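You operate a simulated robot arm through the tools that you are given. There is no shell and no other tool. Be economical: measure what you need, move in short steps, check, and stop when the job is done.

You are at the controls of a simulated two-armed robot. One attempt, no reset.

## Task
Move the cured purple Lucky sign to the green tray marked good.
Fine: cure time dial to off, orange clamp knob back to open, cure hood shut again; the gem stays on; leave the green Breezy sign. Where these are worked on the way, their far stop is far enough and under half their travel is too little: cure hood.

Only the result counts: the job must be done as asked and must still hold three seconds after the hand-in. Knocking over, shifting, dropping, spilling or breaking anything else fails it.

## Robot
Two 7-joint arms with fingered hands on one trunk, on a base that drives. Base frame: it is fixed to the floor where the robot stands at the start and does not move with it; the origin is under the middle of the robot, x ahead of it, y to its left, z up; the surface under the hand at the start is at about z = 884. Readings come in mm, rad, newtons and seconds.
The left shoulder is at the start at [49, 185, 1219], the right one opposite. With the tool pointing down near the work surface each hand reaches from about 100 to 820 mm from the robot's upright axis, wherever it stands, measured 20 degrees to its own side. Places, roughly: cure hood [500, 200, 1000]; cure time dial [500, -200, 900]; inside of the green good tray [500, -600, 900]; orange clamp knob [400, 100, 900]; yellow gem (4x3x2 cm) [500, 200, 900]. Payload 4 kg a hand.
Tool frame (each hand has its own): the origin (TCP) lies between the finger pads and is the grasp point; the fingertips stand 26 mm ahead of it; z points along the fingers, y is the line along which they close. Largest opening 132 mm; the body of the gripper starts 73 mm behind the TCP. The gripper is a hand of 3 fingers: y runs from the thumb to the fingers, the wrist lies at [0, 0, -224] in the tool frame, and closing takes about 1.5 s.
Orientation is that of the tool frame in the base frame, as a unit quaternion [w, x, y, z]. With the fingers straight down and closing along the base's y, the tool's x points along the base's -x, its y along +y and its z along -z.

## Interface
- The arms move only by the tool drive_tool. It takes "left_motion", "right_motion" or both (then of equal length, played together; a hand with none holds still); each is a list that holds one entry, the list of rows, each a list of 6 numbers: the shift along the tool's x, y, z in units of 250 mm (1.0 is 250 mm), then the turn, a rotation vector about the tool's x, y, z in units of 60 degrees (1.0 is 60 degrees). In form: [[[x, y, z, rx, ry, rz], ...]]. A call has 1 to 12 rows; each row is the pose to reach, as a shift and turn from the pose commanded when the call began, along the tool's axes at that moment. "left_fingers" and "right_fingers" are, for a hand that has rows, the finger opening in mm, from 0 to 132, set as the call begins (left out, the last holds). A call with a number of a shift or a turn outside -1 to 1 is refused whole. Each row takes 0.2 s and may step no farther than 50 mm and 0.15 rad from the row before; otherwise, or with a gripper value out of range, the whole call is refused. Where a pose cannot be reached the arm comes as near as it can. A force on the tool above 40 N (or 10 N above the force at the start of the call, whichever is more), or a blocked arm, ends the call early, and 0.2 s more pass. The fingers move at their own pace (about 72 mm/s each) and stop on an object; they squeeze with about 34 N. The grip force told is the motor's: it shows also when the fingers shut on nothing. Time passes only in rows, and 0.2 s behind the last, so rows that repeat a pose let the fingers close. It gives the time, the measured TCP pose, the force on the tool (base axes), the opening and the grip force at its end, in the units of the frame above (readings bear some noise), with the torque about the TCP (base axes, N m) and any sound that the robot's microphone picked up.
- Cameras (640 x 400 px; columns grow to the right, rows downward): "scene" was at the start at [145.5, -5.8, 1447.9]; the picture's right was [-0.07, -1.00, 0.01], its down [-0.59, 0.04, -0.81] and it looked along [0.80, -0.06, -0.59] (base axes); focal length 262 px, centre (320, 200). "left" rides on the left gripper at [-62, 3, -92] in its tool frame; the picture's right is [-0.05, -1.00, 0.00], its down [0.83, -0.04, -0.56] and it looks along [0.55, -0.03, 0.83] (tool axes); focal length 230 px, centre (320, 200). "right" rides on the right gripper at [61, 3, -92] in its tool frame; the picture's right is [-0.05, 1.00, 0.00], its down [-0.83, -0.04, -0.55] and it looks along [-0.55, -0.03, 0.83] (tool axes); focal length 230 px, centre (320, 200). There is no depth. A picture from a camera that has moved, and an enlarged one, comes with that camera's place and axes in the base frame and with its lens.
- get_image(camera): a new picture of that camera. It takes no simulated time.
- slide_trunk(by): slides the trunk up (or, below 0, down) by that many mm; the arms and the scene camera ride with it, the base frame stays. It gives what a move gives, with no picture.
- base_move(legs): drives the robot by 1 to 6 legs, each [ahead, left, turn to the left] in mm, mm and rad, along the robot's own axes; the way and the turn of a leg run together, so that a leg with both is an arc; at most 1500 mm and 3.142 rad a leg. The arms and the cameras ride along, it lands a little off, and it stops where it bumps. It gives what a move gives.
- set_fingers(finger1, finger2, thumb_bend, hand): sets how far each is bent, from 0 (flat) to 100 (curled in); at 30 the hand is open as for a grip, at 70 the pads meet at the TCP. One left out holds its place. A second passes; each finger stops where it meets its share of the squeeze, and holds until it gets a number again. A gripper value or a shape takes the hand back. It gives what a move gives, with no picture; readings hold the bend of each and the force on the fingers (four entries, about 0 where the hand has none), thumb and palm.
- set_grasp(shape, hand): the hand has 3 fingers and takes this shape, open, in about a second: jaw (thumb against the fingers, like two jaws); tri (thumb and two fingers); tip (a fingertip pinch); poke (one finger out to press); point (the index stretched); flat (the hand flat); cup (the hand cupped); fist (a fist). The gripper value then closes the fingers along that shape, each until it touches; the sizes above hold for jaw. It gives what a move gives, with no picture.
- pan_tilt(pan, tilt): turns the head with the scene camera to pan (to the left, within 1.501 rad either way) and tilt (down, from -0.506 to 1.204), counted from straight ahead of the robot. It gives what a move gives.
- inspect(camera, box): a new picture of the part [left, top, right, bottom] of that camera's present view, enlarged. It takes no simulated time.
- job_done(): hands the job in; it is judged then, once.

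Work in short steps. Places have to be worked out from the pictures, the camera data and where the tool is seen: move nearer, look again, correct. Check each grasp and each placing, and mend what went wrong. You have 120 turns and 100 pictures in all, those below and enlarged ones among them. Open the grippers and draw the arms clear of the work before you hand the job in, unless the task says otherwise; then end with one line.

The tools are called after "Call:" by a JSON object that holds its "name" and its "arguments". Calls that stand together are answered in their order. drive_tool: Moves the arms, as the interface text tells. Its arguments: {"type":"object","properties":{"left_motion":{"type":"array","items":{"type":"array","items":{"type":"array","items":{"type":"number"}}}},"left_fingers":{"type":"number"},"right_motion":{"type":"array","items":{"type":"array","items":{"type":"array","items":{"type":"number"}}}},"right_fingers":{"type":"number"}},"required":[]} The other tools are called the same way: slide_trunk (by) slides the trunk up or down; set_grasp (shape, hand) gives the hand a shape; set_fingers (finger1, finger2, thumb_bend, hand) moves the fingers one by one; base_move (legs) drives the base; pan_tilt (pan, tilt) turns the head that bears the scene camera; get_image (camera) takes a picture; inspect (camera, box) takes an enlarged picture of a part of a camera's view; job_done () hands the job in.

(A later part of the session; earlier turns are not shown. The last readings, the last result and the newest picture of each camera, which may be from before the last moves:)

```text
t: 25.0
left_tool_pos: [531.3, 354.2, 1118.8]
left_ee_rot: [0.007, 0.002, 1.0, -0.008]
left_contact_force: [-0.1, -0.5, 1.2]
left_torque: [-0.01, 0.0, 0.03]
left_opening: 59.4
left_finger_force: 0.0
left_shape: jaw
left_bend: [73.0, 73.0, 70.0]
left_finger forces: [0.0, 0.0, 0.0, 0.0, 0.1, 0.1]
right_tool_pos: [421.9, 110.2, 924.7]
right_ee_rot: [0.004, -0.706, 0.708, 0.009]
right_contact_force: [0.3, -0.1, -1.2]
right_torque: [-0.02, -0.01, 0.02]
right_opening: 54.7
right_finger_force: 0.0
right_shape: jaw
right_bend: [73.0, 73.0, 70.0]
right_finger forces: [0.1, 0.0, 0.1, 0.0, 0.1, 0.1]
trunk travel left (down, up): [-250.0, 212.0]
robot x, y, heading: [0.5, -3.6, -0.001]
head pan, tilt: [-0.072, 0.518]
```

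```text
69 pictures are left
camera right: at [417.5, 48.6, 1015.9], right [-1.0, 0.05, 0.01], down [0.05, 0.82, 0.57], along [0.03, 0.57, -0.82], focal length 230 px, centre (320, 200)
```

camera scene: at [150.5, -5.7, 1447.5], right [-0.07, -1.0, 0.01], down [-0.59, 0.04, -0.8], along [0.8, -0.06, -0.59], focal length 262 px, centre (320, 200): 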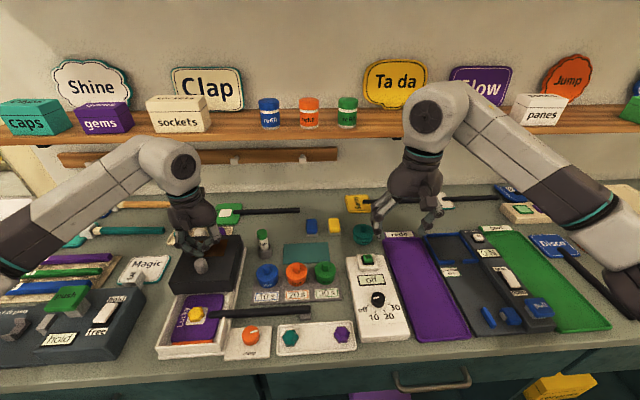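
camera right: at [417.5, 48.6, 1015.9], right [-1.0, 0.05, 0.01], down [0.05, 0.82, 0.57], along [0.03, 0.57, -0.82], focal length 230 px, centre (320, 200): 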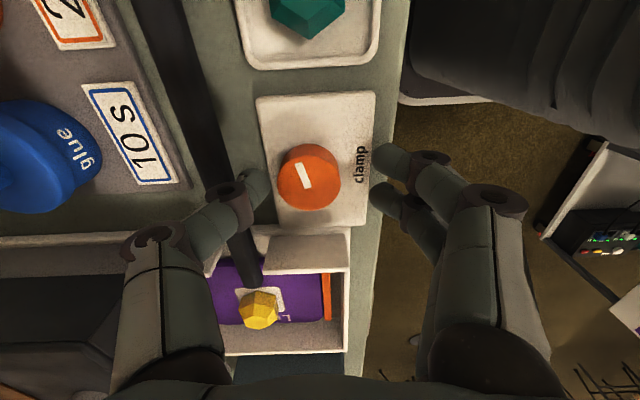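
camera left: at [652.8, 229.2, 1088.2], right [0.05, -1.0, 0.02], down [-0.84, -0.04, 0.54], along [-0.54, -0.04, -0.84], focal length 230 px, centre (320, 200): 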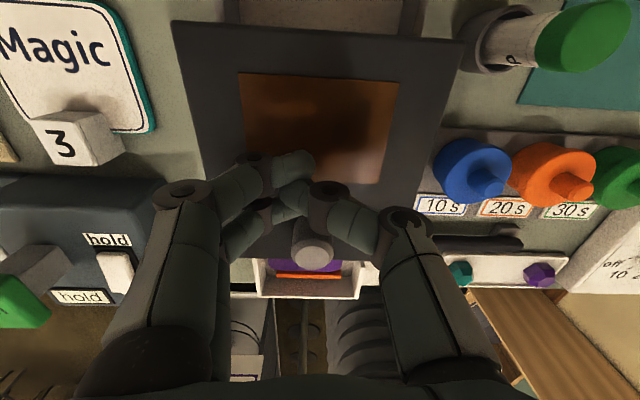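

The knob is about 5 mm nearer the thumb. I correct +4 mm in x, lower 5 mm and close.

Call:
{"name": "drive_tool", "arguments": {"right_motion": [[[0.004, -0.016, 0.02, 0, 0, 0], [0.004, -0.016, 0.02, 0, 0, 0], [0.004, -0.016, 0.02, 0, 0, 0], [0.004, -0.016, 0.02, 0, 0, 0], [0.004, -0.016, 0.02, 0, 0, 0]]], "right_fingers": 15}}

Call:
{"name": "get_image", "arguments": {"camera": "right"}}

```text
t: 26.2
left_tool_pos: [532.1, 353.3, 1118.5]
left_ee_rot: [0.006, 0.001, 1.0, -0.009]
left_contact_force: [-0.2, 0.2, 0.1]
left_torque: [0.0, -0.02, 0.01]
left_opening: 59.4
left_finger_force: 0.0
left_shape: jaw
left_bend: [73.0, 73.0, 70.0]
left_finger forces: [0.1, 0.0, 0.0, 0.1, 0.0, 0.0]
right_tool_pos: [426.6, 110.5, 918.0]
right_ee_rot: [0.005, -0.706, 0.709, 0.008]
right_contact_force: [6.3, 1.3, 3.3]
right_torque: [0.03, -0.17, 0.02]
right_opening: 24.3
right_finger_force: 33.9
right_shape: jaw
right_bend: [73.0, 73.0, 70.0]
right_finger forces: [14.9, 14.7, 0.0, 0.0, 34.1, 0.0]
trunk travel left (down, up): [-250.0, 212.0]
robot x, y, heading: [1.8, 1.2, -0.003]
head pan, tilt: [-0.072, 0.518]
```

```text
68 pictures are left
camera right: at [422.3, 48.0, 1010.8], right [-1.0, 0.05, 0.01], down [0.05, 0.82, 0.57], along [0.03, 0.57, -0.82], focal length 230 px, centre (320, 200)
```

right: 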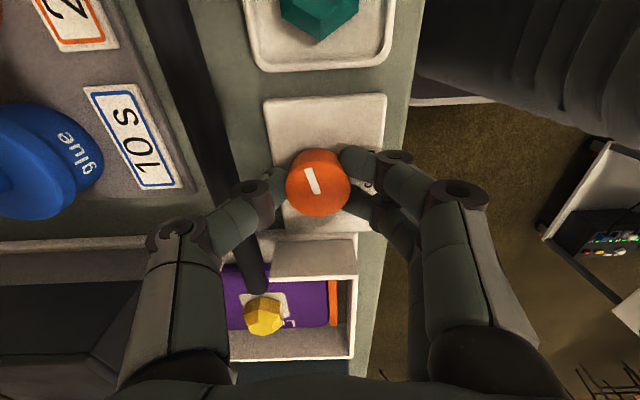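

The grip is firm. I test counter-clockwise by about 25° and watch the torque and the orange bar.

Call:
{"name": "drive_tool", "arguments": {"right_motion": [[[0, 0, 0, 0, 0, -0.1], [0, 0, 0, 0, 0, -0.2], [0, 0, 0, 0, 0, -0.3], [0, 0, 0, 0, 0, -0.4]]]}}

Call:
{"name": "get_image", "arguments": {"camera": "right"}}

```text
t: 27.2
left_tool_pos: [531.6, 353.3, 1119.4]
left_ee_rot: [0.007, 0.002, 1.0, -0.01]
left_contact_force: [-0.4, -0.1, -0.4]
left_torque: [-0.01, 0.0, 0.0]
left_opening: 59.5
left_finger_force: 0.1
left_shape: jaw
left_bend: [73.0, 73.0, 70.0]
left_finger forces: [0.0, 0.0, 0.1, 0.1, 0.1, 0.0]
right_tool_pos: [426.4, 109.4, 918.6]
right_ee_rot: [-0.005, 0.838, -0.545, -0.007]
right_contact_force: [5.2, -3.2, 9.6]
right_torque: [-0.04, -0.11, -0.04]
right_opening: 24.5
right_finger_force: 33.7
right_shape: jaw
right_bend: [73.0, 73.0, 70.0]
right_finger forces: [17.2, 14.7, 0.0, 0.1, 34.7, 0.0]
trunk travel left (down, up): [-250.0, 212.0]
robot x, y, heading: [5.1, -1.5, -0.005]
head pan, tilt: [-0.072, 0.518]
```

```text
67 pictures are left
camera right: at [447.5, 51.6, 1010.4], right [-0.93, -0.36, 0.0], down [-0.29, 0.77, 0.57], along [-0.2, 0.53, -0.82], focal length 230 px, centre (320, 200)
```

right: 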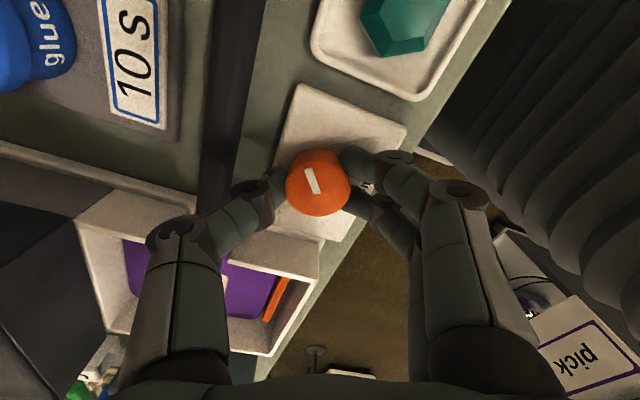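

The knob follows counter-clockwise with almost no torque. I continue.

Call:
{"name": "drive_tool", "arguments": {"right_motion": [[[0, 0, 0, 0, 0, -0.1], [0, 0, 0, 0, 0, -0.2], [0, 0, 0, 0, 0, -0.3], [0, 0, 0, 0, 0, -0.4], [0, 0, 0, 0, 0, -0.5]]]}}

Call:
{"name": "get_image", "arguments": {"camera": "right"}}

```text
t: 28.4
left_tool_pos: [532.1, 352.8, 1120.1]
left_ee_rot: [0.007, 0.002, 1.0, -0.009]
left_contact_force: [0.1, 0.5, -0.2]
left_torque: [-0.03, 0.0, 0.03]
left_opening: 59.6
left_finger_force: 0.1
left_shape: jaw
left_bend: [73.0, 73.0, 70.0]
left_finger forces: [0.0, 0.0, 0.0, 0.1, 0.0, 0.1]
right_tool_pos: [426.1, 108.6, 919.1]
right_ee_rot: [-0.008, 0.951, -0.309, -0.005]
right_contact_force: [6.0, -6.3, 13.4]
right_torque: [-0.18, -0.05, -0.02]
right_opening: 24.4
right_finger_force: 34.0
right_shape: jaw
right_bend: [73.0, 73.0, 70.0]
right_finger forces: [20.4, 16.5, 0.0, 0.0, 33.3, 0.0]
trunk travel left (down, up): [-250.0, 212.0]
robot x, y, heading: [1.0, -4.4, -0.002]
head pan, tilt: [-0.072, 0.518]
```

```text
66 pictures are left
camera right: at [473.6, 70.0, 1010.3], right [-0.63, -0.78, -0.01], down [-0.64, 0.51, 0.57], along [-0.44, 0.36, -0.82], focal length 230 px, centre (320, 200)
```

right: 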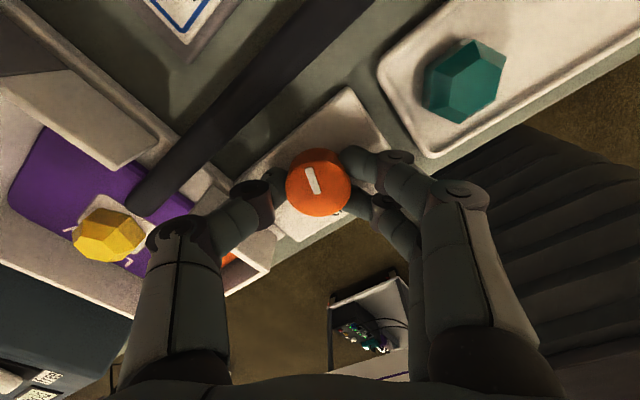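

That's 54° counter-clockwise with no stop so far. I continue in smaller steps.

Call:
{"name": "drive_tool", "arguments": {"right_motion": [[[0, 0, 0, 0, 0, -0.1], [0, 0, 0, 0, 0, -0.2], [0, 0, 0, 0, 0, -0.3], [0, 0, 0, 0, 0, -0.4], [0, 0, 0, 0, 0, -0.5]]]}}

Call:
{"name": "get_image", "arguments": {"camera": "right"}}

Call:
{"name": "inspect", "arguments": {"camera": "scene", "box": [140, 210, 360, 365]}}

```text
t: 29.6
left_tool_pos: [531.2, 353.0, 1119.9]
left_ee_rot: [0.007, 0.001, 1.0, -0.009]
left_contact_force: [-0.7, -0.2, -0.6]
left_torque: [-0.04, 0.03, -0.03]
left_opening: 59.4
left_finger_force: 0.0
left_shape: jaw
left_bend: [73.0, 73.0, 70.0]
left_finger forces: [0.0, 0.0, 0.0, 0.0, 0.0, 0.0]
right_tool_pos: [425.5, 109.5, 916.8]
right_ee_rot: [-0.009, 0.999, -0.053, -0.003]
right_contact_force: [12.6, -6.1, 13.2]
right_torque: [-0.28, -0.2, -0.03]
right_opening: 24.6
right_finger_force: 33.9
right_shape: jaw
right_bend: [73.0, 73.0, 70.0]
right_finger forces: [21.5, 17.4, 0.0, 0.0, 31.8, 0.1]
trunk travel left (down, up): [-250.0, 212.0]
robot x, y, heading: [1.5, 1.9, -0.002]
head pan, tilt: [-0.072, 0.518]
```

```text
65 pictures are left
camera right: at [486.7, 99.2, 1010.7], right [-0.16, -0.99, -0.02], down [-0.82, 0.12, 0.56], along [-0.55, 0.1, -0.83], focal length 230 px, centre (320, 200)
```

right: 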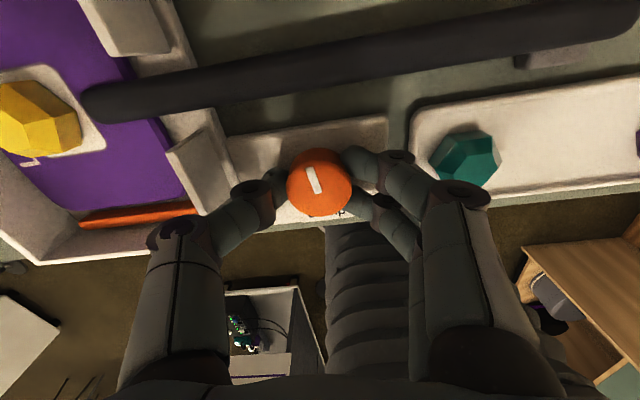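

```text
2.58 times, centred on (250, 288) of scene
camera zoom: at [146.4, -7.9, 1447.9], right [-0.07, -1.0, 0.01], down [-0.59, 0.04, -0.81], along [0.8, -0.06, -0.59], focal length 676 px, centre (501, -26)
```

zoom: 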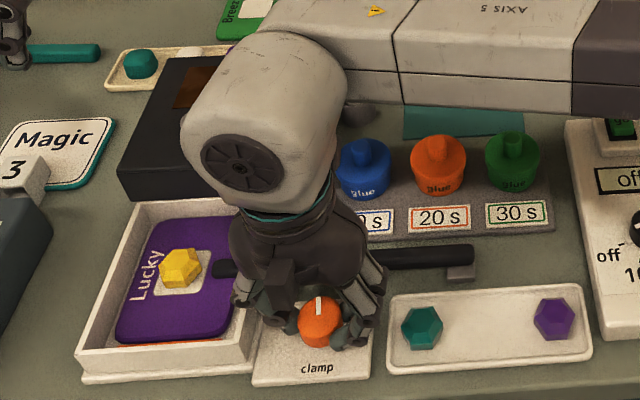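

The pointer has come round to +x and the orange bar has receded. I turn a bit more to find the stop.

Call:
{"name": "drive_tool", "arguments": {"right_motion": [[[0, 0, 0, 0, 0, -0.08], [0, 0, 0, 0, 0, -0.16], [0, 0, 0, 0, 0, -0.25]]]}}

Call:
{"name": "inspect", "arguments": {"camera": "scene", "box": [140, 280, 280, 365]}}

```text
t: 30.4
left_tool_pos: [531.4, 353.8, 1118.7]
left_ee_rot: [0.007, 0.001, 1.0, -0.01]
left_contact_force: [0.1, -0.8, 0.1]
left_torque: [0.01, -0.02, -0.02]
left_opening: 59.7
left_finger_force: 0.2
left_shape: jaw
left_bend: [73.0, 73.0, 70.0]
left_finger forces: [0.0, 0.1, 0.0, 0.0, 0.1, 0.1]
right_tool_pos: [426.2, 110.5, 917.6]
right_ee_rot: [-0.01, 0.997, 0.079, -0.002]
right_contact_force: [13.2, -3.4, 10.5]
right_torque: [-0.2, -0.23, -0.02]
right_opening: 24.2
right_finger_force: 34.2
right_shape: jaw
right_bend: [73.0, 73.0, 70.0]
right_finger forces: [21.7, 17.7, 0.0, 0.0, 31.4, 0.0]
trunk travel left (down, up): [-250.0, 212.0]
robot x, y, heading: [-0.0, 0.3, -0.001]
head pan, tilt: [-0.072, 0.518]
```

```text
4.57 times, centred on (210, 322) of scene
camera zoom: at [146.8, -7.4, 1447.8], right [-0.07, -1.0, 0.01], down [-0.59, 0.04, -0.81], along [0.8, -0.06, -0.59], focal length 1198 px, centre (823, -360)
```

zoom: 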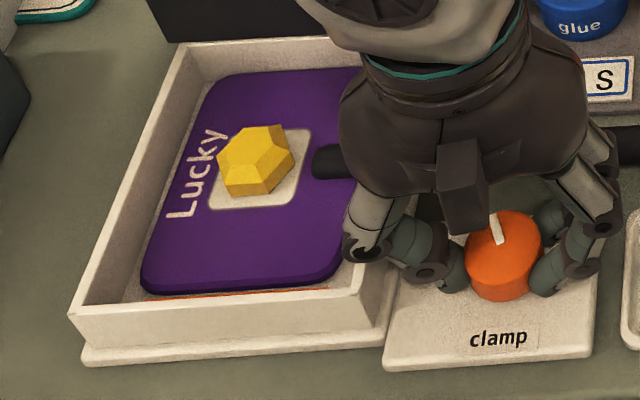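

The bar has almost retracted below the sign's edge. There's still no stop, so I turn a little more.

Call:
{"name": "drive_tool", "arguments": {"right_motion": [[[0, 0, 0, 0, 0, -0.1], [0, 0, 0, 0, 0, -0.2], [0, 0, 0, 0, 0, -0.3], [0, 0, 0, 0, 0, -0.4]]]}}

Call:
{"name": "inspect", "arguments": {"camera": "scene", "box": [140, 280, 280, 365]}}

```text
t: 31.4
left_tool_pos: [531.5, 353.4, 1119.6]
left_ee_rot: [0.006, 0.002, 1.0, -0.009]
left_contact_force: [-0.6, 0.4, 0.4]
left_torque: [0.01, -0.02, 0.04]
left_opening: 59.4
left_finger_force: 0.0
left_shape: jaw
left_bend: [73.0, 73.0, 70.0]
left_finger forces: [0.0, 0.1, 0.0, 0.0, 0.0, 0.1]
right_tool_pos: [426.5, 109.9, 917.5]
right_ee_rot: [-0.01, 0.959, 0.284, 0.0]
right_contact_force: [12.4, -3.1, 14.0]
right_torque: [-0.22, -0.33, -0.02]
right_opening: 24.6
right_finger_force: 34.0
right_shape: jaw
right_bend: [73.0, 73.0, 70.0]
right_finger forces: [22.4, 19.6, 0.1, 0.0, 30.2, 0.1]
trunk travel left (down, up): [-250.0, 212.0]
robot x, y, heading: [2.3, -1.9, -0.005]
head pan, tilt: [-0.072, 0.518]
```

```text
4.57 times, centred on (210, 322) of scene
camera zoom: at [146.4, -7.3, 1447.9], right [-0.07, -1.0, 0.01], down [-0.59, 0.04, -0.81], along [0.8, -0.06, -0.59], focal length 1198 px, centre (823, -360)
```

zoom: 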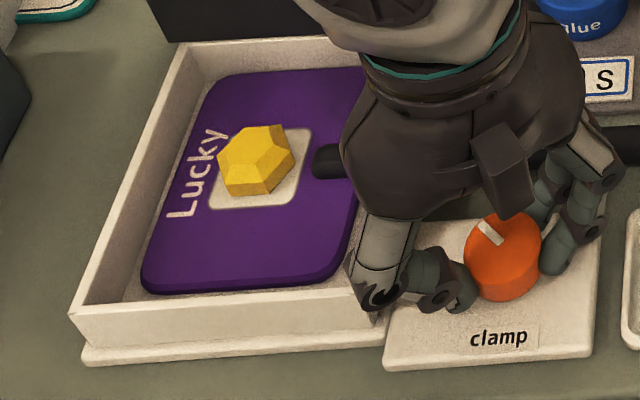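

The bar is now out of sight behind the wall. I keep turning to find the open stop.

Call:
{"name": "drive_tool", "arguments": {"right_motion": [[[0, 0, 0, 0, 0, -0.1], [0, 0, 0, 0, 0, -0.2], [0, 0, 0, 0, 0, -0.3], [0, 0, 0, 0, 0, -0.4], [0, 0, 0, 0, 0, -0.5]]]}}

Call:
{"name": "inspect", "arguments": {"camera": "scene", "box": [140, 280, 280, 365]}}

```text
t: 32.6
left_tool_pos: [531.6, 353.0, 1119.1]
left_ee_rot: [0.008, 0.002, 1.0, -0.009]
left_contact_force: [0.2, -0.5, -0.5]
left_torque: [0.03, -0.03, 0.0]
left_opening: 59.4
left_finger_force: 0.1
left_shape: jaw
left_bend: [73.0, 73.0, 70.0]
left_finger forces: [0.1, 0.1, 0.0, 0.0, 0.0, 0.0]
right_tool_pos: [426.7, 111.0, 918.4]
right_ee_rot: [-0.008, 0.852, 0.523, 0.002]
right_contact_force: [9.3, -2.1, 12.2]
right_torque: [-0.18, -0.34, -0.35]
right_opening: 24.4
right_finger_force: 34.1
right_shape: jaw
right_bend: [73.0, 73.0, 70.0]
right_finger forces: [19.2, 24.1, 0.1, 0.1, 29.8, 0.0]
trunk travel left (down, up): [-250.0, 212.0]
robot x, y, heading: [2.9, 2.2, -0.0]
head pan, tilt: [-0.072, 0.518]
```

```text
4.57 times, centred on (210, 322) of scene
camera zoom: at [146.0, -7.2, 1447.9], right [-0.07, -1.0, 0.01], down [-0.59, 0.04, -0.81], along [0.8, -0.06, -0.59], focal length 1198 px, centre (823, -360)
```

zoom: 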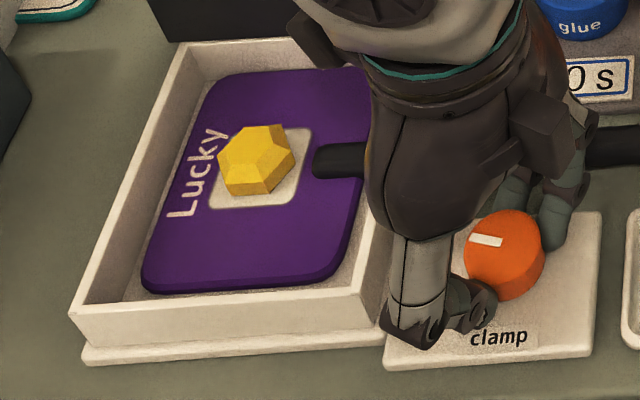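

Torque rose to 0.35 Nm and the pointer now points to +y, so the open stop is reached. I open only slightly, as the rod is near, and rise.

Call:
{"name": "drive_tool", "arguments": {"right_motion": [[[0, 0, 0, 0, 0, 0], [0, 0, 0, 0, 0, 0], [0, 0, -0.04, 0, 0, 0], [0, 0, -0.15, 0, 0, 0], [0, 0, -0.3, 0, 0, 0], [0, 0, -0.5, 0, 0, 0]]], "right_fingers": 36}}

Call:
{"name": "inspect", "arguments": {"camera": "scene", "box": [140, 260, 300, 365]}}

```text
t: 34.0
left_tool_pos: [530.5, 353.2, 1119.7]
left_ee_rot: [0.008, 0.002, 1.0, -0.01]
left_contact_force: [0.1, -0.1, -0.4]
left_torque: [0.01, -0.04, 0.03]
left_opening: 59.7
left_finger_force: 0.1
left_shape: jaw
left_bend: [73.0, 73.0, 70.0]
left_finger forces: [0.0, 0.0, 0.0, 0.0, 0.1, 0.1]
right_tool_pos: [425.4, 106.3, 1042.5]
right_ee_rot: [-0.009, 0.854, 0.521, 0.002]
right_contact_force: [-0.8, 0.4, -0.3]
right_torque: [-0.01, -0.01, 0.01]
right_opening: 36.1
right_finger_force: 0.0
right_shape: jaw
right_bend: [73.0, 73.0, 70.0]
right_finger forces: [0.1, 0.0, 0.0, 0.1, 0.1, 0.0]
trunk travel left (down, up): [-250.0, 212.0]
robot x, y, heading: [1.1, 1.5, -0.005]
head pan, tilt: [-0.072, 0.518]
```

```text
3.81 times, centred on (220, 312) of scene
camera zoom: at [144.9, -6.7, 1448.1], right [-0.07, -1.0, 0.01], down [-0.59, 0.04, -0.81], along [0.8, -0.06, -0.59], focal length 998 px, centre (701, -229)
```

zoom: 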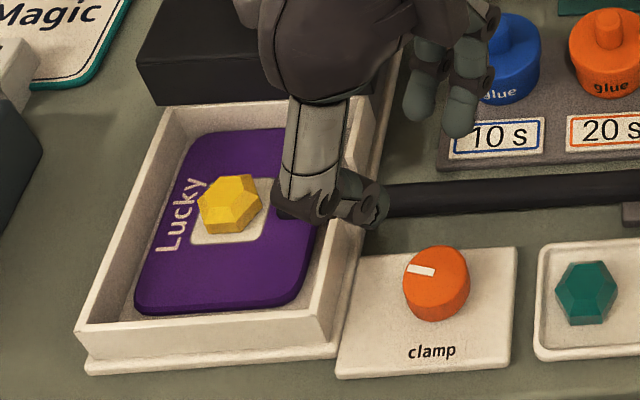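

The clamp is open. I turn the right hand back clockwise to the 90° yaw so its fingers can close along x on the rod.

Call:
{"name": "drive_tool", "arguments": {"right_motion": [[[0, 0, 0, 0, 0, 0.14], [0, 0, 0, 0, 0, 0.28], [0, 0, 0, 0, 0, 0.42], [0, 0, 0, 0, 0, 0.56], [0, 0, 0, 0, 0, 0.7], [0, 0, 0, 0, 0, 0.84], [0, 0, 0, 0, 0, 0.95]]]}}

Call:
{"name": "drive_tool", "arguments": {"right_motion": [[[0, 0, 0, 0, 0, 0.14], [0, 0, 0, 0, 0, 0.28], [0, 0, 0, 0, 0, 0.42], [0, 0, 0, 0, 0, 0.56], [0, 0, 0, 0, 0, 0.7], [0, 0, 0, 0, 0, 0.84], [0, 0, 0, 0, 0, 0.95]]]}}

```text
t: 35.6
left_tool_pos: [531.0, 354.2, 1119.0]
left_ee_rot: [0.007, 0.003, 1.0, -0.009]
left_contact_force: [-0.7, -0.7, -0.3]
left_torque: [-0.02, -0.03, 0.02]
left_opening: 59.2
left_finger_force: 0.1
left_shape: jaw
left_bend: [73.0, 73.0, 70.0]
left_finger forces: [0.1, 0.0, 0.0, 0.0, 0.0, 0.1]
right_tool_pos: [425.3, 108.5, 1042.7]
right_ee_rot: [-0.009, 0.999, 0.05, -0.003]
right_contact_force: [-0.5, -0.5, 0.1]
right_torque: [0.02, 0.0, -0.01]
right_opening: 36.0
right_finger_force: 0.0
right_shape: jaw
right_bend: [73.0, 73.0, 70.0]
right_finger forces: [0.0, 0.1, 0.0, 0.1, 0.1, 0.0]
trunk travel left (down, up): [-250.0, 212.0]
robot x, y, heading: [2.6, -4.5, -0.004]
head pan, tilt: [-0.072, 0.518]
```

```text
t: 37.2
left_tool_pos: [531.2, 352.8, 1120.3]
left_ee_rot: [0.007, 0.002, 1.0, -0.009]
left_contact_force: [-0.1, 0.6, -0.1]
left_torque: [-0.01, -0.04, -0.01]
left_opening: 59.5
left_finger_force: 0.1
left_shape: jaw
left_bend: [73.0, 73.0, 70.0]
left_finger forces: [0.1, 0.0, 0.0, 0.0, 0.0, 0.1]
right_tool_pos: [425.7, 108.6, 1044.7]
right_ee_rot: [-0.006, 0.901, -0.433, -0.007]
right_contact_force: [0.4, -0.4, -0.2]
right_torque: [-0.02, 0.03, 0.04]
right_opening: 35.7
right_finger_force: 0.1
right_shape: jaw
right_bend: [73.0, 73.0, 70.0]
right_finger forces: [0.0, 0.0, 0.0, 0.0, 0.0, 0.0]
trunk travel left (down, up): [-250.0, 212.0]
robot x, y, heading: [-2.2, -4.3, -0.0]
head pan, tilt: [-0.072, 0.518]
```

I finish the turn and move over the rod at y≈65.

Call:
{"name": "drive_tool", "arguments": {"right_motion": [[[0.05, -0.008, 0, 0, 0, 0.13], [0.1, -0.016, 0, 0, 0, 0.26], [0.15, -0.024, 0.05, 0, 0, 0.39], [0.2, -0.033, 0.1, 0, 0, 0.52], [0.253, -0.041, 0.16, 0, 0, 0.645], [0.253, -0.041, 0.16, 0, 0, 0.645]]], "right_fingers": 60}}

Call:
{"name": "get_image", "arguments": {"camera": "right"}}

```text
t: 38.6
left_tool_pos: [529.4, 354.8, 1118.9]
left_ee_rot: [0.007, 0.002, 1.0, -0.009]
left_contact_force: [-0.6, 0.7, 0.6]
left_torque: [0.04, -0.01, 0.0]
left_opening: 59.5
left_finger_force: 0.0
left_shape: jaw
left_bend: [73.0, 73.0, 70.0]
left_finger forces: [0.1, 0.0, 0.0, 0.0, 0.0, 0.1]
right_tool_pos: [473.2, 66.8, 1001.5]
right_ee_rot: [-0.005, 0.708, -0.706, -0.009]
right_contact_force: [-0.5, -0.5, -0.8]
right_torque: [-0.01, -0.01, -0.04]
right_opening: 59.4
right_finger_force: 0.1
right_shape: jaw
right_bend: [73.0, 73.0, 70.0]
right_finger forces: [0.1, 0.0, 0.0, 0.1, 0.1, 0.0]
trunk travel left (down, up): [-250.0, 212.0]
robot x, y, heading: [-0.4, -4.4, -0.004]
head pan, tilt: [-0.072, 0.518]
```

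```text
59 pictures are left
camera right: at [470.8, 4.7, 1093.3], right [-1.0, 0.05, 0.01], down [0.05, 0.82, 0.57], along [0.02, 0.57, -0.82], focal length 230 px, centre (320, 200)
```

right: 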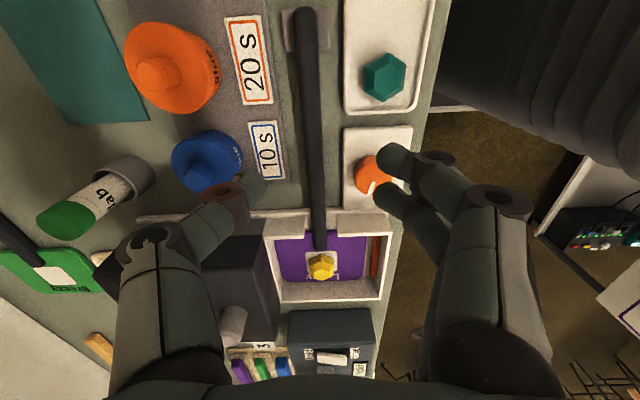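

The rod is at x≈477. I narrow the opening to 44 to clear the knob and the teal gem, then go down over the rod.

Call:
{"name": "drive_tool", "arguments": {"right_motion": [[[0.014, -0.016, 0.1, 0, 0, 0], [0.014, -0.016, 0.2, 0, 0, 0], [0.014, -0.016, 0.27, 0, 0, 0], [0.014, -0.016, 0.32, 0, 0, 0], [0.014, -0.016, 0.32, 0, 0, 0]]], "right_fingers": 44}}

Call:
{"name": "get_image", "arguments": {"camera": "right"}}

Call:
{"name": "inspect", "arguments": {"camera": "scene", "box": [180, 260, 370, 365]}}

```text
t: 39.8
left_tool_pos: [530.3, 353.8, 1119.5]
left_ee_rot: [0.007, 0.002, 1.0, -0.009]
left_contact_force: [-1.3, -0.6, 0.4]
left_torque: [-0.02, -0.02, 0.0]
left_opening: 59.5
left_finger_force: 0.1
left_shape: jaw
left_bend: [73.0, 73.0, 70.0]
left_finger forces: [0.0, 0.1, 0.0, 0.1, 0.0, 0.1]
right_tool_pos: [477.1, 66.3, 922.9]
right_ee_rot: [-0.004, 0.708, -0.706, -0.008]
right_contact_force: [0.6, -0.2, 0.9]
right_torque: [-0.01, 0.01, 0.04]
right_opening: 44.3
right_finger_force: 0.0
right_shape: jaw
right_bend: [73.0, 73.0, 70.0]
right_finger forces: [0.0, 0.0, 0.1, 0.0, 0.0, 0.1]
trunk travel left (down, up): [-250.0, 212.0]
robot x, y, heading: [-0.3, 1.8, 0.001]
head pan, tilt: [-0.072, 0.518]
```

```text
58 pictures are left
camera right: at [473.1, 3.4, 1014.5], right [-1.0, 0.05, 0.01], down [0.04, 0.82, 0.57], along [0.02, 0.57, -0.82], focal length 230 px, centre (320, 200)
```

right: 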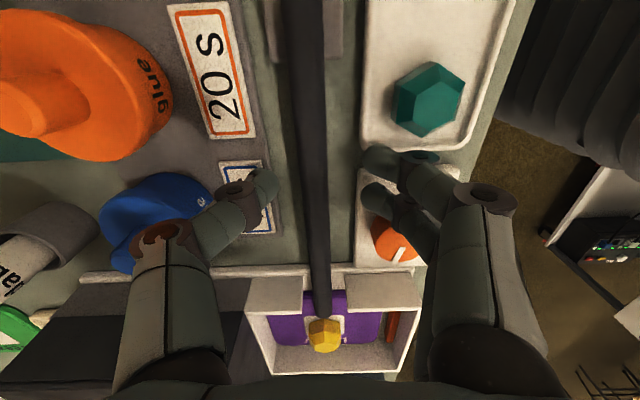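

```text
3.37 times, centred on (275, 312) of scene
camera zoom: at [145.5, -6.7, 1448.0], right [-0.07, -1.0, 0.01], down [-0.59, 0.04, -0.81], along [0.8, -0.06, -0.59], focal length 882 px, centre (472, -179)
```

zoom: 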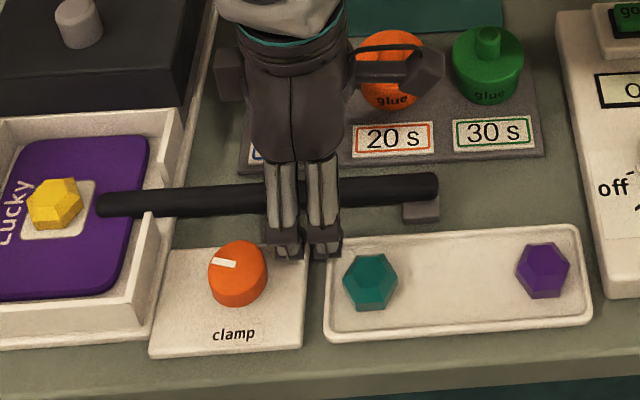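

The fingers straddle the rod between the knob and the gem tray. I lower 6 mm and close.

Call:
{"name": "drive_tool", "arguments": {"right_motion": [[[0, 0, 0.026, 0, 0, 0], [0, 0, 0.026, 0, 0, 0], [0, 0, 0.026, 0, 0, 0], [0, 0, 0.026, 0, 0, 0], [0, 0, 0.026, 0, 0, 0], [0, 0, 0.026, 0, 0, 0]]], "right_fingers": 3}}

Call:
{"name": "get_image", "arguments": {"camera": "right"}}

```text
t: 41.2
left_tool_pos: [530.2, 353.5, 1119.0]
left_ee_rot: [0.006, 0.001, 1.0, -0.009]
left_contact_force: [-0.6, -0.5, 0.3]
left_torque: [0.01, -0.01, 0.01]
left_opening: 59.6
left_finger_force: 0.1
left_shape: jaw
left_bend: [73.0, 73.0, 70.0]
left_finger forces: [0.1, 0.1, 0.0, 0.0, 0.1, 0.0]
right_tool_pos: [476.9, 65.6, 916.5]
right_ee_rot: [-0.004, 0.709, -0.705, -0.009]
right_contact_force: [-0.9, -1.0, -0.2]
right_torque: [0.0, 0.01, -0.04]
right_opening: 10.2
right_finger_force: 34.2
right_shape: jaw
right_bend: [72.0, 72.0, 70.0]
right_finger forces: [15.4, 15.1, 0.0, 0.1, 30.6, 0.0]
trunk travel left (down, up): [-250.0, 212.0]
robot x, y, heading: [0.9, -1.3, -0.0]
head pan, tilt: [-0.072, 0.518]
```

```text
56 pictures are left
camera right: at [473.2, 2.9, 1008.2], right [-1.0, 0.05, 0.01], down [0.04, 0.82, 0.57], along [0.02, 0.57, -0.82], focal length 230 px, centre (320, 200)
```

right: 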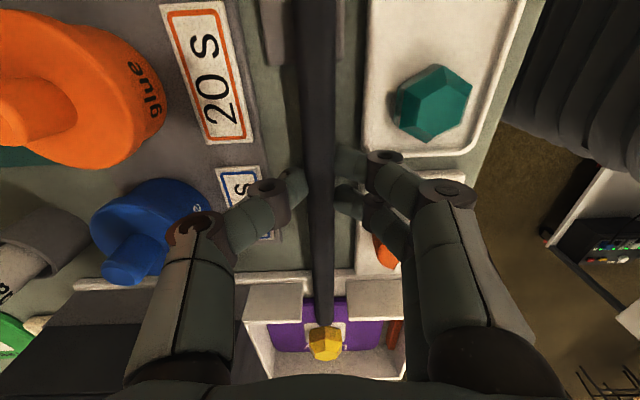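

The rod is gripped with all three digits. I lift it 12 mm gently and check.

Call:
{"name": "drive_tool", "arguments": {"right_motion": [[[0, 0, -0.016, 0, 0, 0], [0, 0, -0.032, 0, 0, 0], [0, 0, -0.048, 0, 0, 0]]]}}

Call:
{"name": "inspect", "arguments": {"camera": "scene", "box": [140, 250, 330, 365]}}

```text
t: 42.0
left_tool_pos: [531.2, 354.0, 1119.7]
left_ee_rot: [0.007, 0.002, 1.0, -0.008]
left_contact_force: [-0.8, 0.2, -0.3]
left_torque: [0.03, 0.02, -0.02]
left_opening: 59.7
left_finger_force: 0.1
left_shape: jaw
left_bend: [73.0, 73.0, 70.0]
left_finger forces: [0.1, 0.1, 0.1, 0.1, 0.0, 0.0]
right_tool_pos: [475.7, 66.2, 927.8]
right_ee_rot: [-0.004, 0.708, -0.706, -0.008]
right_contact_force: [-0.8, -0.3, -1.2]
right_torque: [-0.08, -0.01, 0.04]
right_opening: 10.3
right_finger_force: 33.9
right_shape: jaw
right_bend: [72.0, 72.0, 70.0]
right_finger forces: [15.9, 15.0, 0.1, 0.0, 30.9, 0.1]
trunk travel left (down, up): [-250.0, 212.0]
robot x, y, heading: [1.4, 2.1, 0.001]
head pan, tilt: [-0.072, 0.518]
```

```text
3.37 times, centred on (235, 308) of scene
camera zoom: at [145.7, -6.7, 1447.9], right [-0.07, -1.0, 0.01], down [-0.59, 0.04, -0.81], along [0.8, -0.06, -0.59], focal length 882 px, centre (606, -162)
```

zoom: 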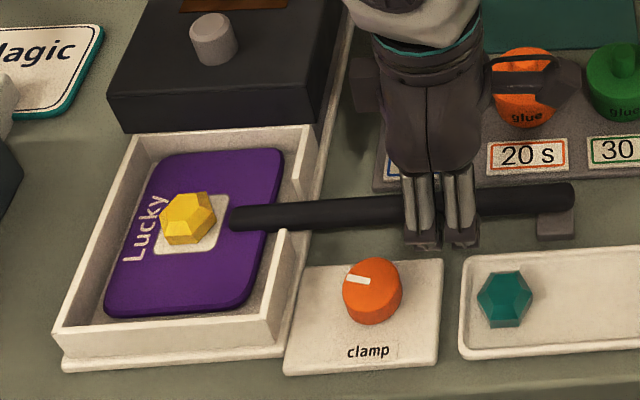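

The sign lifts level, at about 1 N and 0.08 Nm. I raise it to z≈1065.

Call:
{"name": "drive_tool", "arguments": {"right_motion": [[[0, 0, -0.08, 0, 0, 0], [0, 0, -0.17, 0, 0, 0], [0, 0, -0.26, 0, 0, 0], [0, 0, -0.35, 0, 0, 0], [0, 0, -0.44, 0, 0, 0], [0, 0, -0.53, 0, 0, 0], [0, 0, -0.55, 0, 0, 0]]]}}

Call:
{"name": "get_image", "arguments": {"camera": "scene"}}

```text
t: 43.6
left_tool_pos: [530.6, 355.3, 1119.2]
left_ee_rot: [0.007, 0.002, 1.0, -0.008]
left_contact_force: [1.0, -0.7, -0.5]
left_torque: [-0.03, 0.01, 0.01]
left_opening: 59.6
left_finger_force: 0.1
left_shape: jaw
left_bend: [73.0, 73.0, 70.0]
left_finger forces: [0.0, 0.1, 0.1, 0.1, 0.1, 0.0]
right_tool_pos: [477.6, 62.0, 1065.9]
right_ee_rot: [-0.004, 0.708, -0.706, -0.008]
right_contact_force: [-0.3, 0.0, -1.7]
right_torque: [-0.09, 0.0, 0.02]
right_opening: 10.3
right_finger_force: 34.2
right_shape: jaw
right_bend: [72.0, 72.0, 70.0]
right_finger forces: [16.0, 14.9, 0.1, 0.0, 30.9, 0.0]
trunk travel left (down, up): [-250.0, 212.0]
robot x, y, heading: [-1.4, 1.6, -0.006]
head pan, tilt: [-0.072, 0.518]
```

```text
54 pictures are left
camera scene: at [145.8, -6.8, 1447.9], right [-0.07, -1.0, 0.01], down [-0.59, 0.04, -0.81], along [0.8, -0.06, -0.59], focal length 262 px, centre (320, 200)
```

scene: 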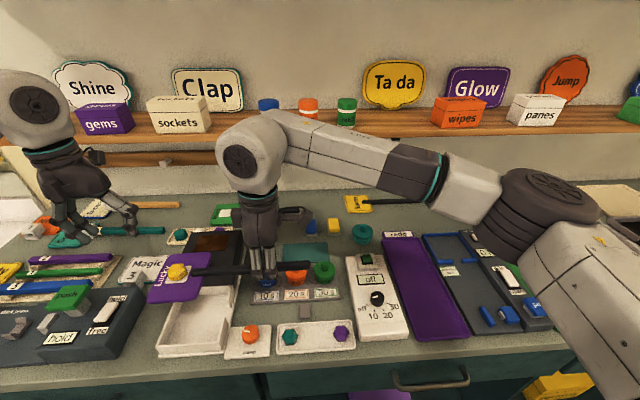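

It is lifted clear. I carry it toward -y in smooth steps.

Call:
{"name": "drive_tool", "arguments": {"right_motion": [[[0.06, 0, 0, 0, 0, 0], [0.14, 0, 0, 0, 0, 0], [0.23, 0, 0, 0, 0, 0.03], [0.32, 0, 0, 0, 0, 0.08], [0.41, 0, 0, 0, 0, 0.14], [0.5, 0, 0, 0, 0, 0.2], [0.59, 0, 0, 0, 0, 0.27], [0.68, 0, 0, 0, 0, 0.34], [0.77, 0, 0, 0, 0, 0.4], [0.86, 0, 0, 0, 0, 0.46], [0.94, 0, 0, 0, 0, 0.5], [1.0, 0, 0, 0, 0, 0.52]]]}}

Call:
{"name": "get_image", "arguments": {"camera": "scene"}}

```text
t: 46.2
left_tool_pos: [531.8, 352.7, 1119.5]
left_ee_rot: [0.006, 0.001, 1.0, -0.009]
left_contact_force: [0.3, 0.7, -0.2]
left_torque: [0.04, -0.05, 0.02]
left_opening: 59.5
left_finger_force: 0.1
left_shape: jaw
left_bend: [73.0, 73.0, 70.0]
left_finger forces: [0.0, 0.1, 0.0, 0.0, 0.0, 0.1]
right_tool_pos: [478.6, -188.7, 1060.9]
right_ee_rot: [0.001, -0.492, 0.87, 0.009]
right_contact_force: [-0.1, 0.1, -0.9]
right_torque: [-0.04, 0.05, -0.02]
right_opening: 10.2
right_finger_force: 34.6
right_shape: jaw
right_bend: [72.0, 72.0, 70.0]
right_finger forces: [15.9, 14.7, 0.0, 0.0, 30.6, 0.0]
trunk travel left (down, up): [-250.0, 212.0]
robot x, y, heading: [1.5, -1.5, -0.004]
head pan, tilt: [-0.072, 0.518]
```

```text
53 pictures are left
camera scene: at [145.5, -7.4, 1448.0], right [-0.07, -1.0, 0.01], down [-0.59, 0.04, -0.81], along [0.8, -0.06, -0.59], focal length 262 px, centre (320, 200)
```

scene: 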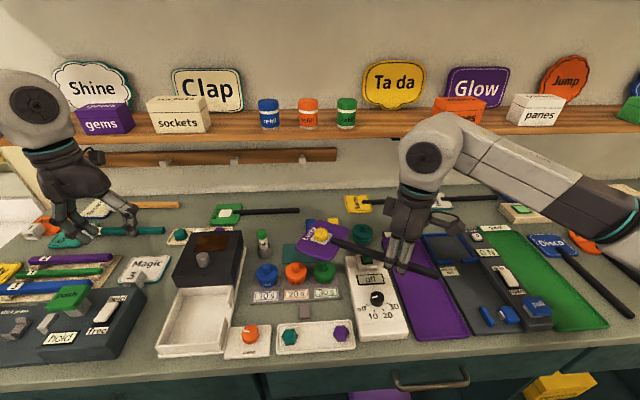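

The gem is still on and the sign is level. I continue toward the tray.

Call:
{"name": "drive_tool", "arguments": {"right_motion": [[[0.05, -0.033, 0, 0, 0, 0.03], [0.12, -0.08, 0, 0, 0, 0.08], [0.19, -0.126, 0, 0, 0, 0.14], [0.26, -0.173, 0, 0, 0, 0.2], [0.33, -0.219, 0, 0, 0, 0.26], [0.4, -0.265, 0, 0, 0, 0.32], [0.47, -0.312, 0, 0, 0, 0.38], [0.54, -0.358, 0, 0, 0, 0.44], [0.61, -0.405, 0, 0, 0, 0.5], [0.68, -0.451, 0, 0, 0, 0.54], [0.74, -0.49, 0, 0, 0, 0.56], [0.767, -0.509, 0, 0, 0, 0.57]]]}}

Call:
{"name": "get_image", "arguments": {"camera": "scene"}}

```text
t: 48.8
left_tool_pos: [531.1, 354.6, 1119.2]
left_ee_rot: [0.007, 0.002, 1.0, -0.008]
left_contact_force: [0.7, -0.4, 0.3]
left_torque: [-0.02, 0.03, -0.01]
left_opening: 59.4
left_finger_force: 0.0
left_shape: jaw
left_bend: [73.0, 73.0, 70.0]
left_finger forces: [0.0, 0.0, 0.0, 0.0, 0.0, 0.1]
right_tool_pos: [489.6, -418.4, 1057.6]
right_ee_rot: [-0.001, -0.215, 0.977, 0.009]
right_contact_force: [0.2, 0.7, -0.8]
right_torque: [-0.03, 0.11, -0.04]
right_opening: 10.2
right_finger_force: 34.1
right_shape: jaw
right_bend: [72.0, 72.0, 70.0]
right_finger forces: [15.8, 14.8, 0.0, 0.0, 30.7, 0.1]
trunk travel left (down, up): [-250.0, 212.0]
robot x, y, heading: [0.0, -4.1, 0.0]
head pan, tilt: [-0.072, 0.518]
```

```text
52 pictures are left
camera scene: at [145.7, -7.0, 1447.9], right [-0.07, -1.0, 0.01], down [-0.59, 0.04, -0.81], along [0.8, -0.06, -0.59], focal length 262 px, centre (320, 200)
```

scene: 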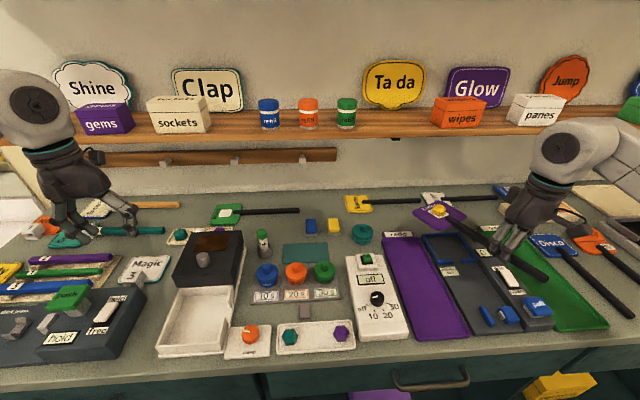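

Next I go to above the tray at about [500,-600] with the final turn, and pan the head right for a better view.

Call:
{"name": "drive_tool", "arguments": {"right_motion": [[[0.02, -0.05, 0, 0, 0, 0.04], [0.05, -0.12, 0, 0, 0, 0.09], [0.08, -0.2, 0, 0, 0, 0.14], [0.11, -0.28, 0, 0, 0, 0.19], [0.145, -0.36, 0, 0, 0, 0.24], [0.175, -0.44, 0, 0, 0, 0.29], [0.205, -0.52, 0, 0, 0, 0.33], [0.235, -0.59, 0, 0, 0, 0.37], [0.26, -0.65, 0, 0, 0, 0.4], [0.27, -0.678, 0, 0, 0, 0.41]]]}}

Call:
{"name": "pan_tilt", "arguments": {"pan": -0.75, "tilt": 0.6}}

Call:
{"name": "get_image", "arguments": {"camera": "scene"}}

Call:
{"name": "get_image", "arguments": {"camera": "right"}}

```text
t: 51.0
left_tool_pos: [530.2, 353.4, 1119.6]
left_ee_rot: [0.006, 0.001, 1.0, -0.009]
left_contact_force: [0.2, 0.2, -0.1]
left_torque: [-0.01, 0.03, 0.0]
left_opening: 59.6
left_finger_force: 0.1
left_shape: jaw
left_bend: [73.0, 73.0, 70.0]
left_finger forces: [0.0, 0.0, 0.1, 0.1, 0.0, 0.0]
right_tool_pos: [497.9, -601.3, 1053.7]
right_ee_rot: [-0.003, -0.001, 1.0, 0.008]
right_contact_force: [0.3, -0.1, -0.8]
right_torque: [0.04, 0.1, -0.01]
right_opening: 10.3
right_finger_force: 34.3
right_shape: jaw
right_bend: [72.0, 72.0, 70.0]
right_finger forces: [15.8, 14.8, 0.1, 0.0, 30.7, 0.0]
trunk travel left (down, up): [-250.0, 212.0]
robot x, y, heading: [0.1, 0.7, 0.001]
head pan, tilt: [-0.072, 0.518]
```

```text
t: 52.0
left_tool_pos: [530.7, 354.4, 1118.4]
left_ee_rot: [0.007, 0.002, 1.0, -0.01]
left_contact_force: [0.2, 0.1, -0.1]
left_torque: [-0.01, -0.03, 0.0]
left_opening: 59.3
left_finger_force: 0.0
left_shape: jaw
left_bend: [73.0, 73.0, 70.0]
left_finger forces: [0.1, 0.1, 0.0, 0.0, 0.0, 0.0]
right_tool_pos: [499.0, -601.2, 1054.1]
right_ee_rot: [-0.003, -0.002, 1.0, 0.008]
right_contact_force: [0.6, 0.2, -1.4]
right_torque: [-0.02, 0.06, 0.0]
right_opening: 10.3
right_finger_force: 34.0
right_shape: jaw
right_bend: [72.0, 72.0, 70.0]
right_finger forces: [15.9, 14.8, 0.0, 0.0, 30.7, 0.1]
trunk travel left (down, up): [-250.0, 212.0]
robot x, y, heading: [-0.2, -1.9, -0.001]
head pan, tilt: [-0.75, 0.6]
```

```text
51 pictures are left
camera scene: at [119.3, -60.6, 1443.6], right [-0.68, -0.73, 0.08], down [-0.51, 0.39, -0.77], along [0.53, -0.56, -0.63], focal length 262 px, centre (320, 200)
```

scene: 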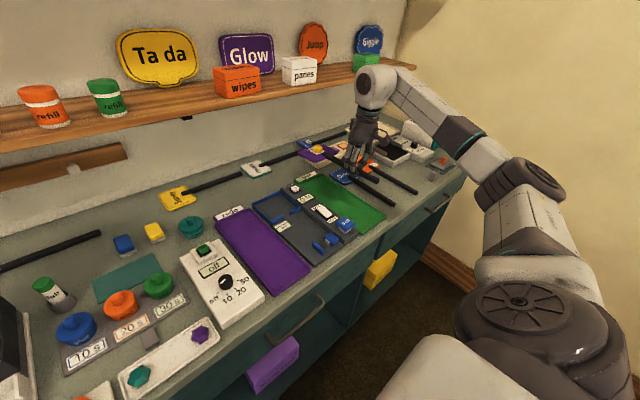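

```text
50 pictures are left
camera right: at [435.8, -598.8, 1147.1], right [0.05, 1.0, 0.02], down [0.83, -0.05, 0.55], along [0.55, -0.01, -0.84], focal length 230 px, centre (320, 200)
```

right: 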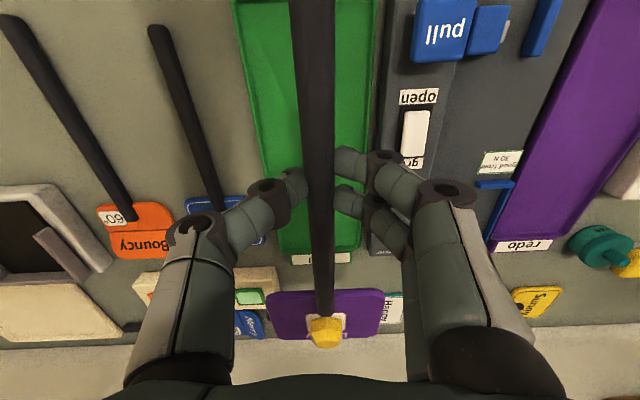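

The hand is over the tray with the sign level and its rod along x. I enlarge the view to check sideways centring.

Call:
{"name": "inspect", "arguments": {"camera": "right", "box": [200, 0, 440, 150]}}

Call:
{"name": "inspect", "arguments": {"camera": "right", "box": [220, 200, 420, 360]}}

Call:
{"name": "inspect", "arguments": {"camera": "scene", "box": [240, 110, 440, 270]}}

```text
2.67 times, centred on (320, 75) of right
camera zoom: at [435.8, -598.8, 1147.1], right [0.05, 1.0, 0.02], down [0.83, -0.05, 0.55], along [0.55, -0.01, -0.84], focal length 614 px, centre (320, 533)
```

zoom: 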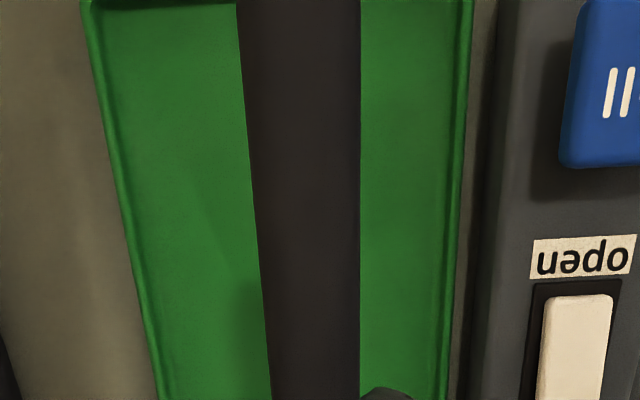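

```text
2.50 times, centred on (320, 280) of right
camera zoom: at [435.8, -598.8, 1147.1], right [0.05, 1.0, 0.02], down [0.83, -0.05, 0.55], along [0.55, -0.01, -0.84], focal length 575 px, centre (320, 0)
```

zoom: 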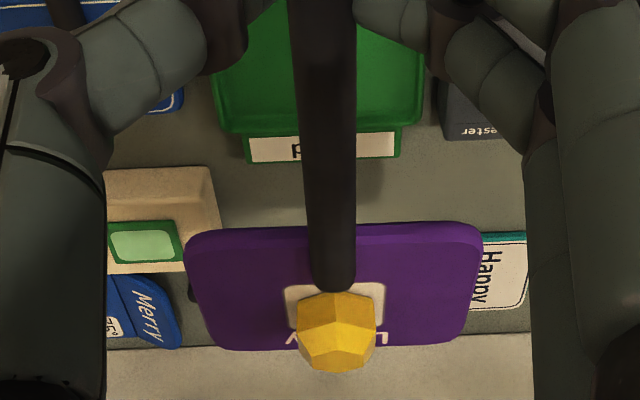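

```text
2.50 times, centred on (340, 190) of scene
camera zoom: at [119.3, -60.6, 1443.6], right [-0.68, -0.73, 0.08], down [-0.51, 0.39, -0.77], along [0.53, -0.56, -0.63], focal length 655 px, centre (270, 225)
```

zoom: 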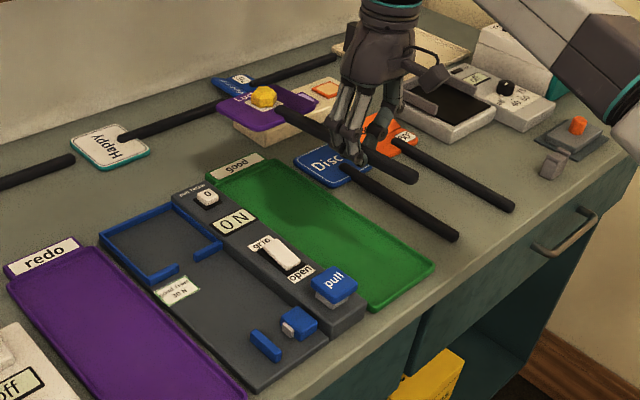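

The tray's centre line is y≈-605 and the sign is at -600.5, about 96 mm wide against roughly 110 mm inside. I shift -4.5 mm and lower to about 15 mm above the floor.

Call:
{"name": "drive_tool", "arguments": {"right_motion": [[[0, -0.018, 0.06, 0, 0, 0], [0, -0.018, 0.14, 0, 0, 0], [0, -0.018, 0.22, 0, 0, 0], [0, -0.018, 0.3, 0, 0, 0], [0, -0.018, 0.38, 0, 0, 0], [0, -0.018, 0.44, 0, 0, 0], [0, -0.018, 0.48, 0, 0, 0], [0, -0.018, 0.49, 0, 0, 0]]]}}

Call:
{"name": "get_image", "arguments": {"camera": "right"}}

Call:
{"name": "inspect", "arguments": {"camera": "scene", "box": [270, 110, 430, 250]}}

```text
t: 53.8
left_tool_pos: [531.0, 353.3, 1118.0]
left_ee_rot: [0.007, 0.002, 1.0, -0.009]
left_contact_force: [0.3, -0.3, 0.0]
left_torque: [-0.02, -0.02, 0.01]
left_opening: 59.6
left_finger_force: 0.2
left_shape: jaw
left_bend: [73.0, 73.0, 70.0]
left_finger forces: [0.1, 0.0, 0.0, 0.1, 0.0, 0.0]
right_tool_pos: [497.5, -602.1, 931.0]
right_ee_rot: [-0.003, -0.002, 1.0, 0.009]
right_contact_force: [0.1, -0.8, 0.3]
right_torque: [0.01, 0.03, -0.03]
right_opening: 10.6
right_finger_force: 34.1
right_shape: jaw
right_bend: [72.0, 72.0, 70.0]
right_finger forces: [15.9, 15.0, 0.1, 0.1, 31.0, 0.1]
trunk travel left (down, up): [-250.0, 212.0]
robot x, y, heading: [2.0, 0.7, -0.002]
head pan, tilt: [-0.75, 0.6]
```

```text
46 pictures are left
camera right: at [435.3, -600.0, 1024.9], right [0.05, 1.0, 0.02], down [0.83, -0.05, 0.55], along [0.55, -0.01, -0.84], focal length 230 px, centre (320, 200)
```

right: 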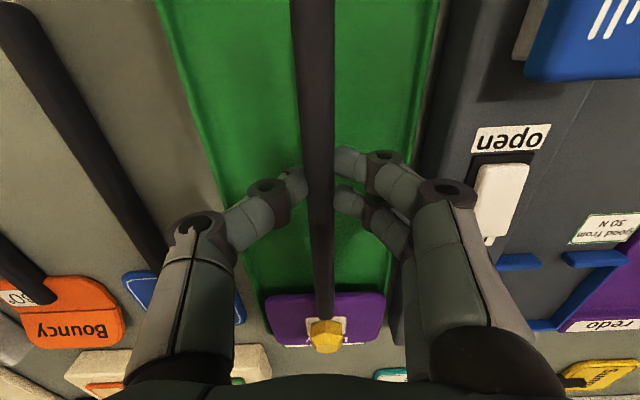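

```text
2.86 times, centred on (350, 180) of scene
camera zoom: at [119.1, -60.6, 1443.6], right [-0.68, -0.73, 0.08], down [-0.51, 0.39, -0.77], along [0.53, -0.56, -0.63], focal length 748 px, centre (234, 257)
```

zoom: 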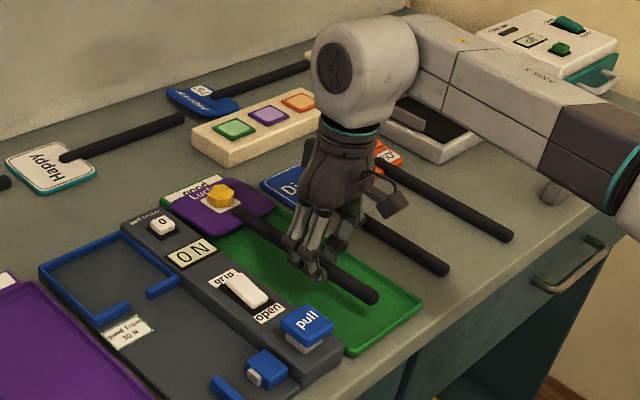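

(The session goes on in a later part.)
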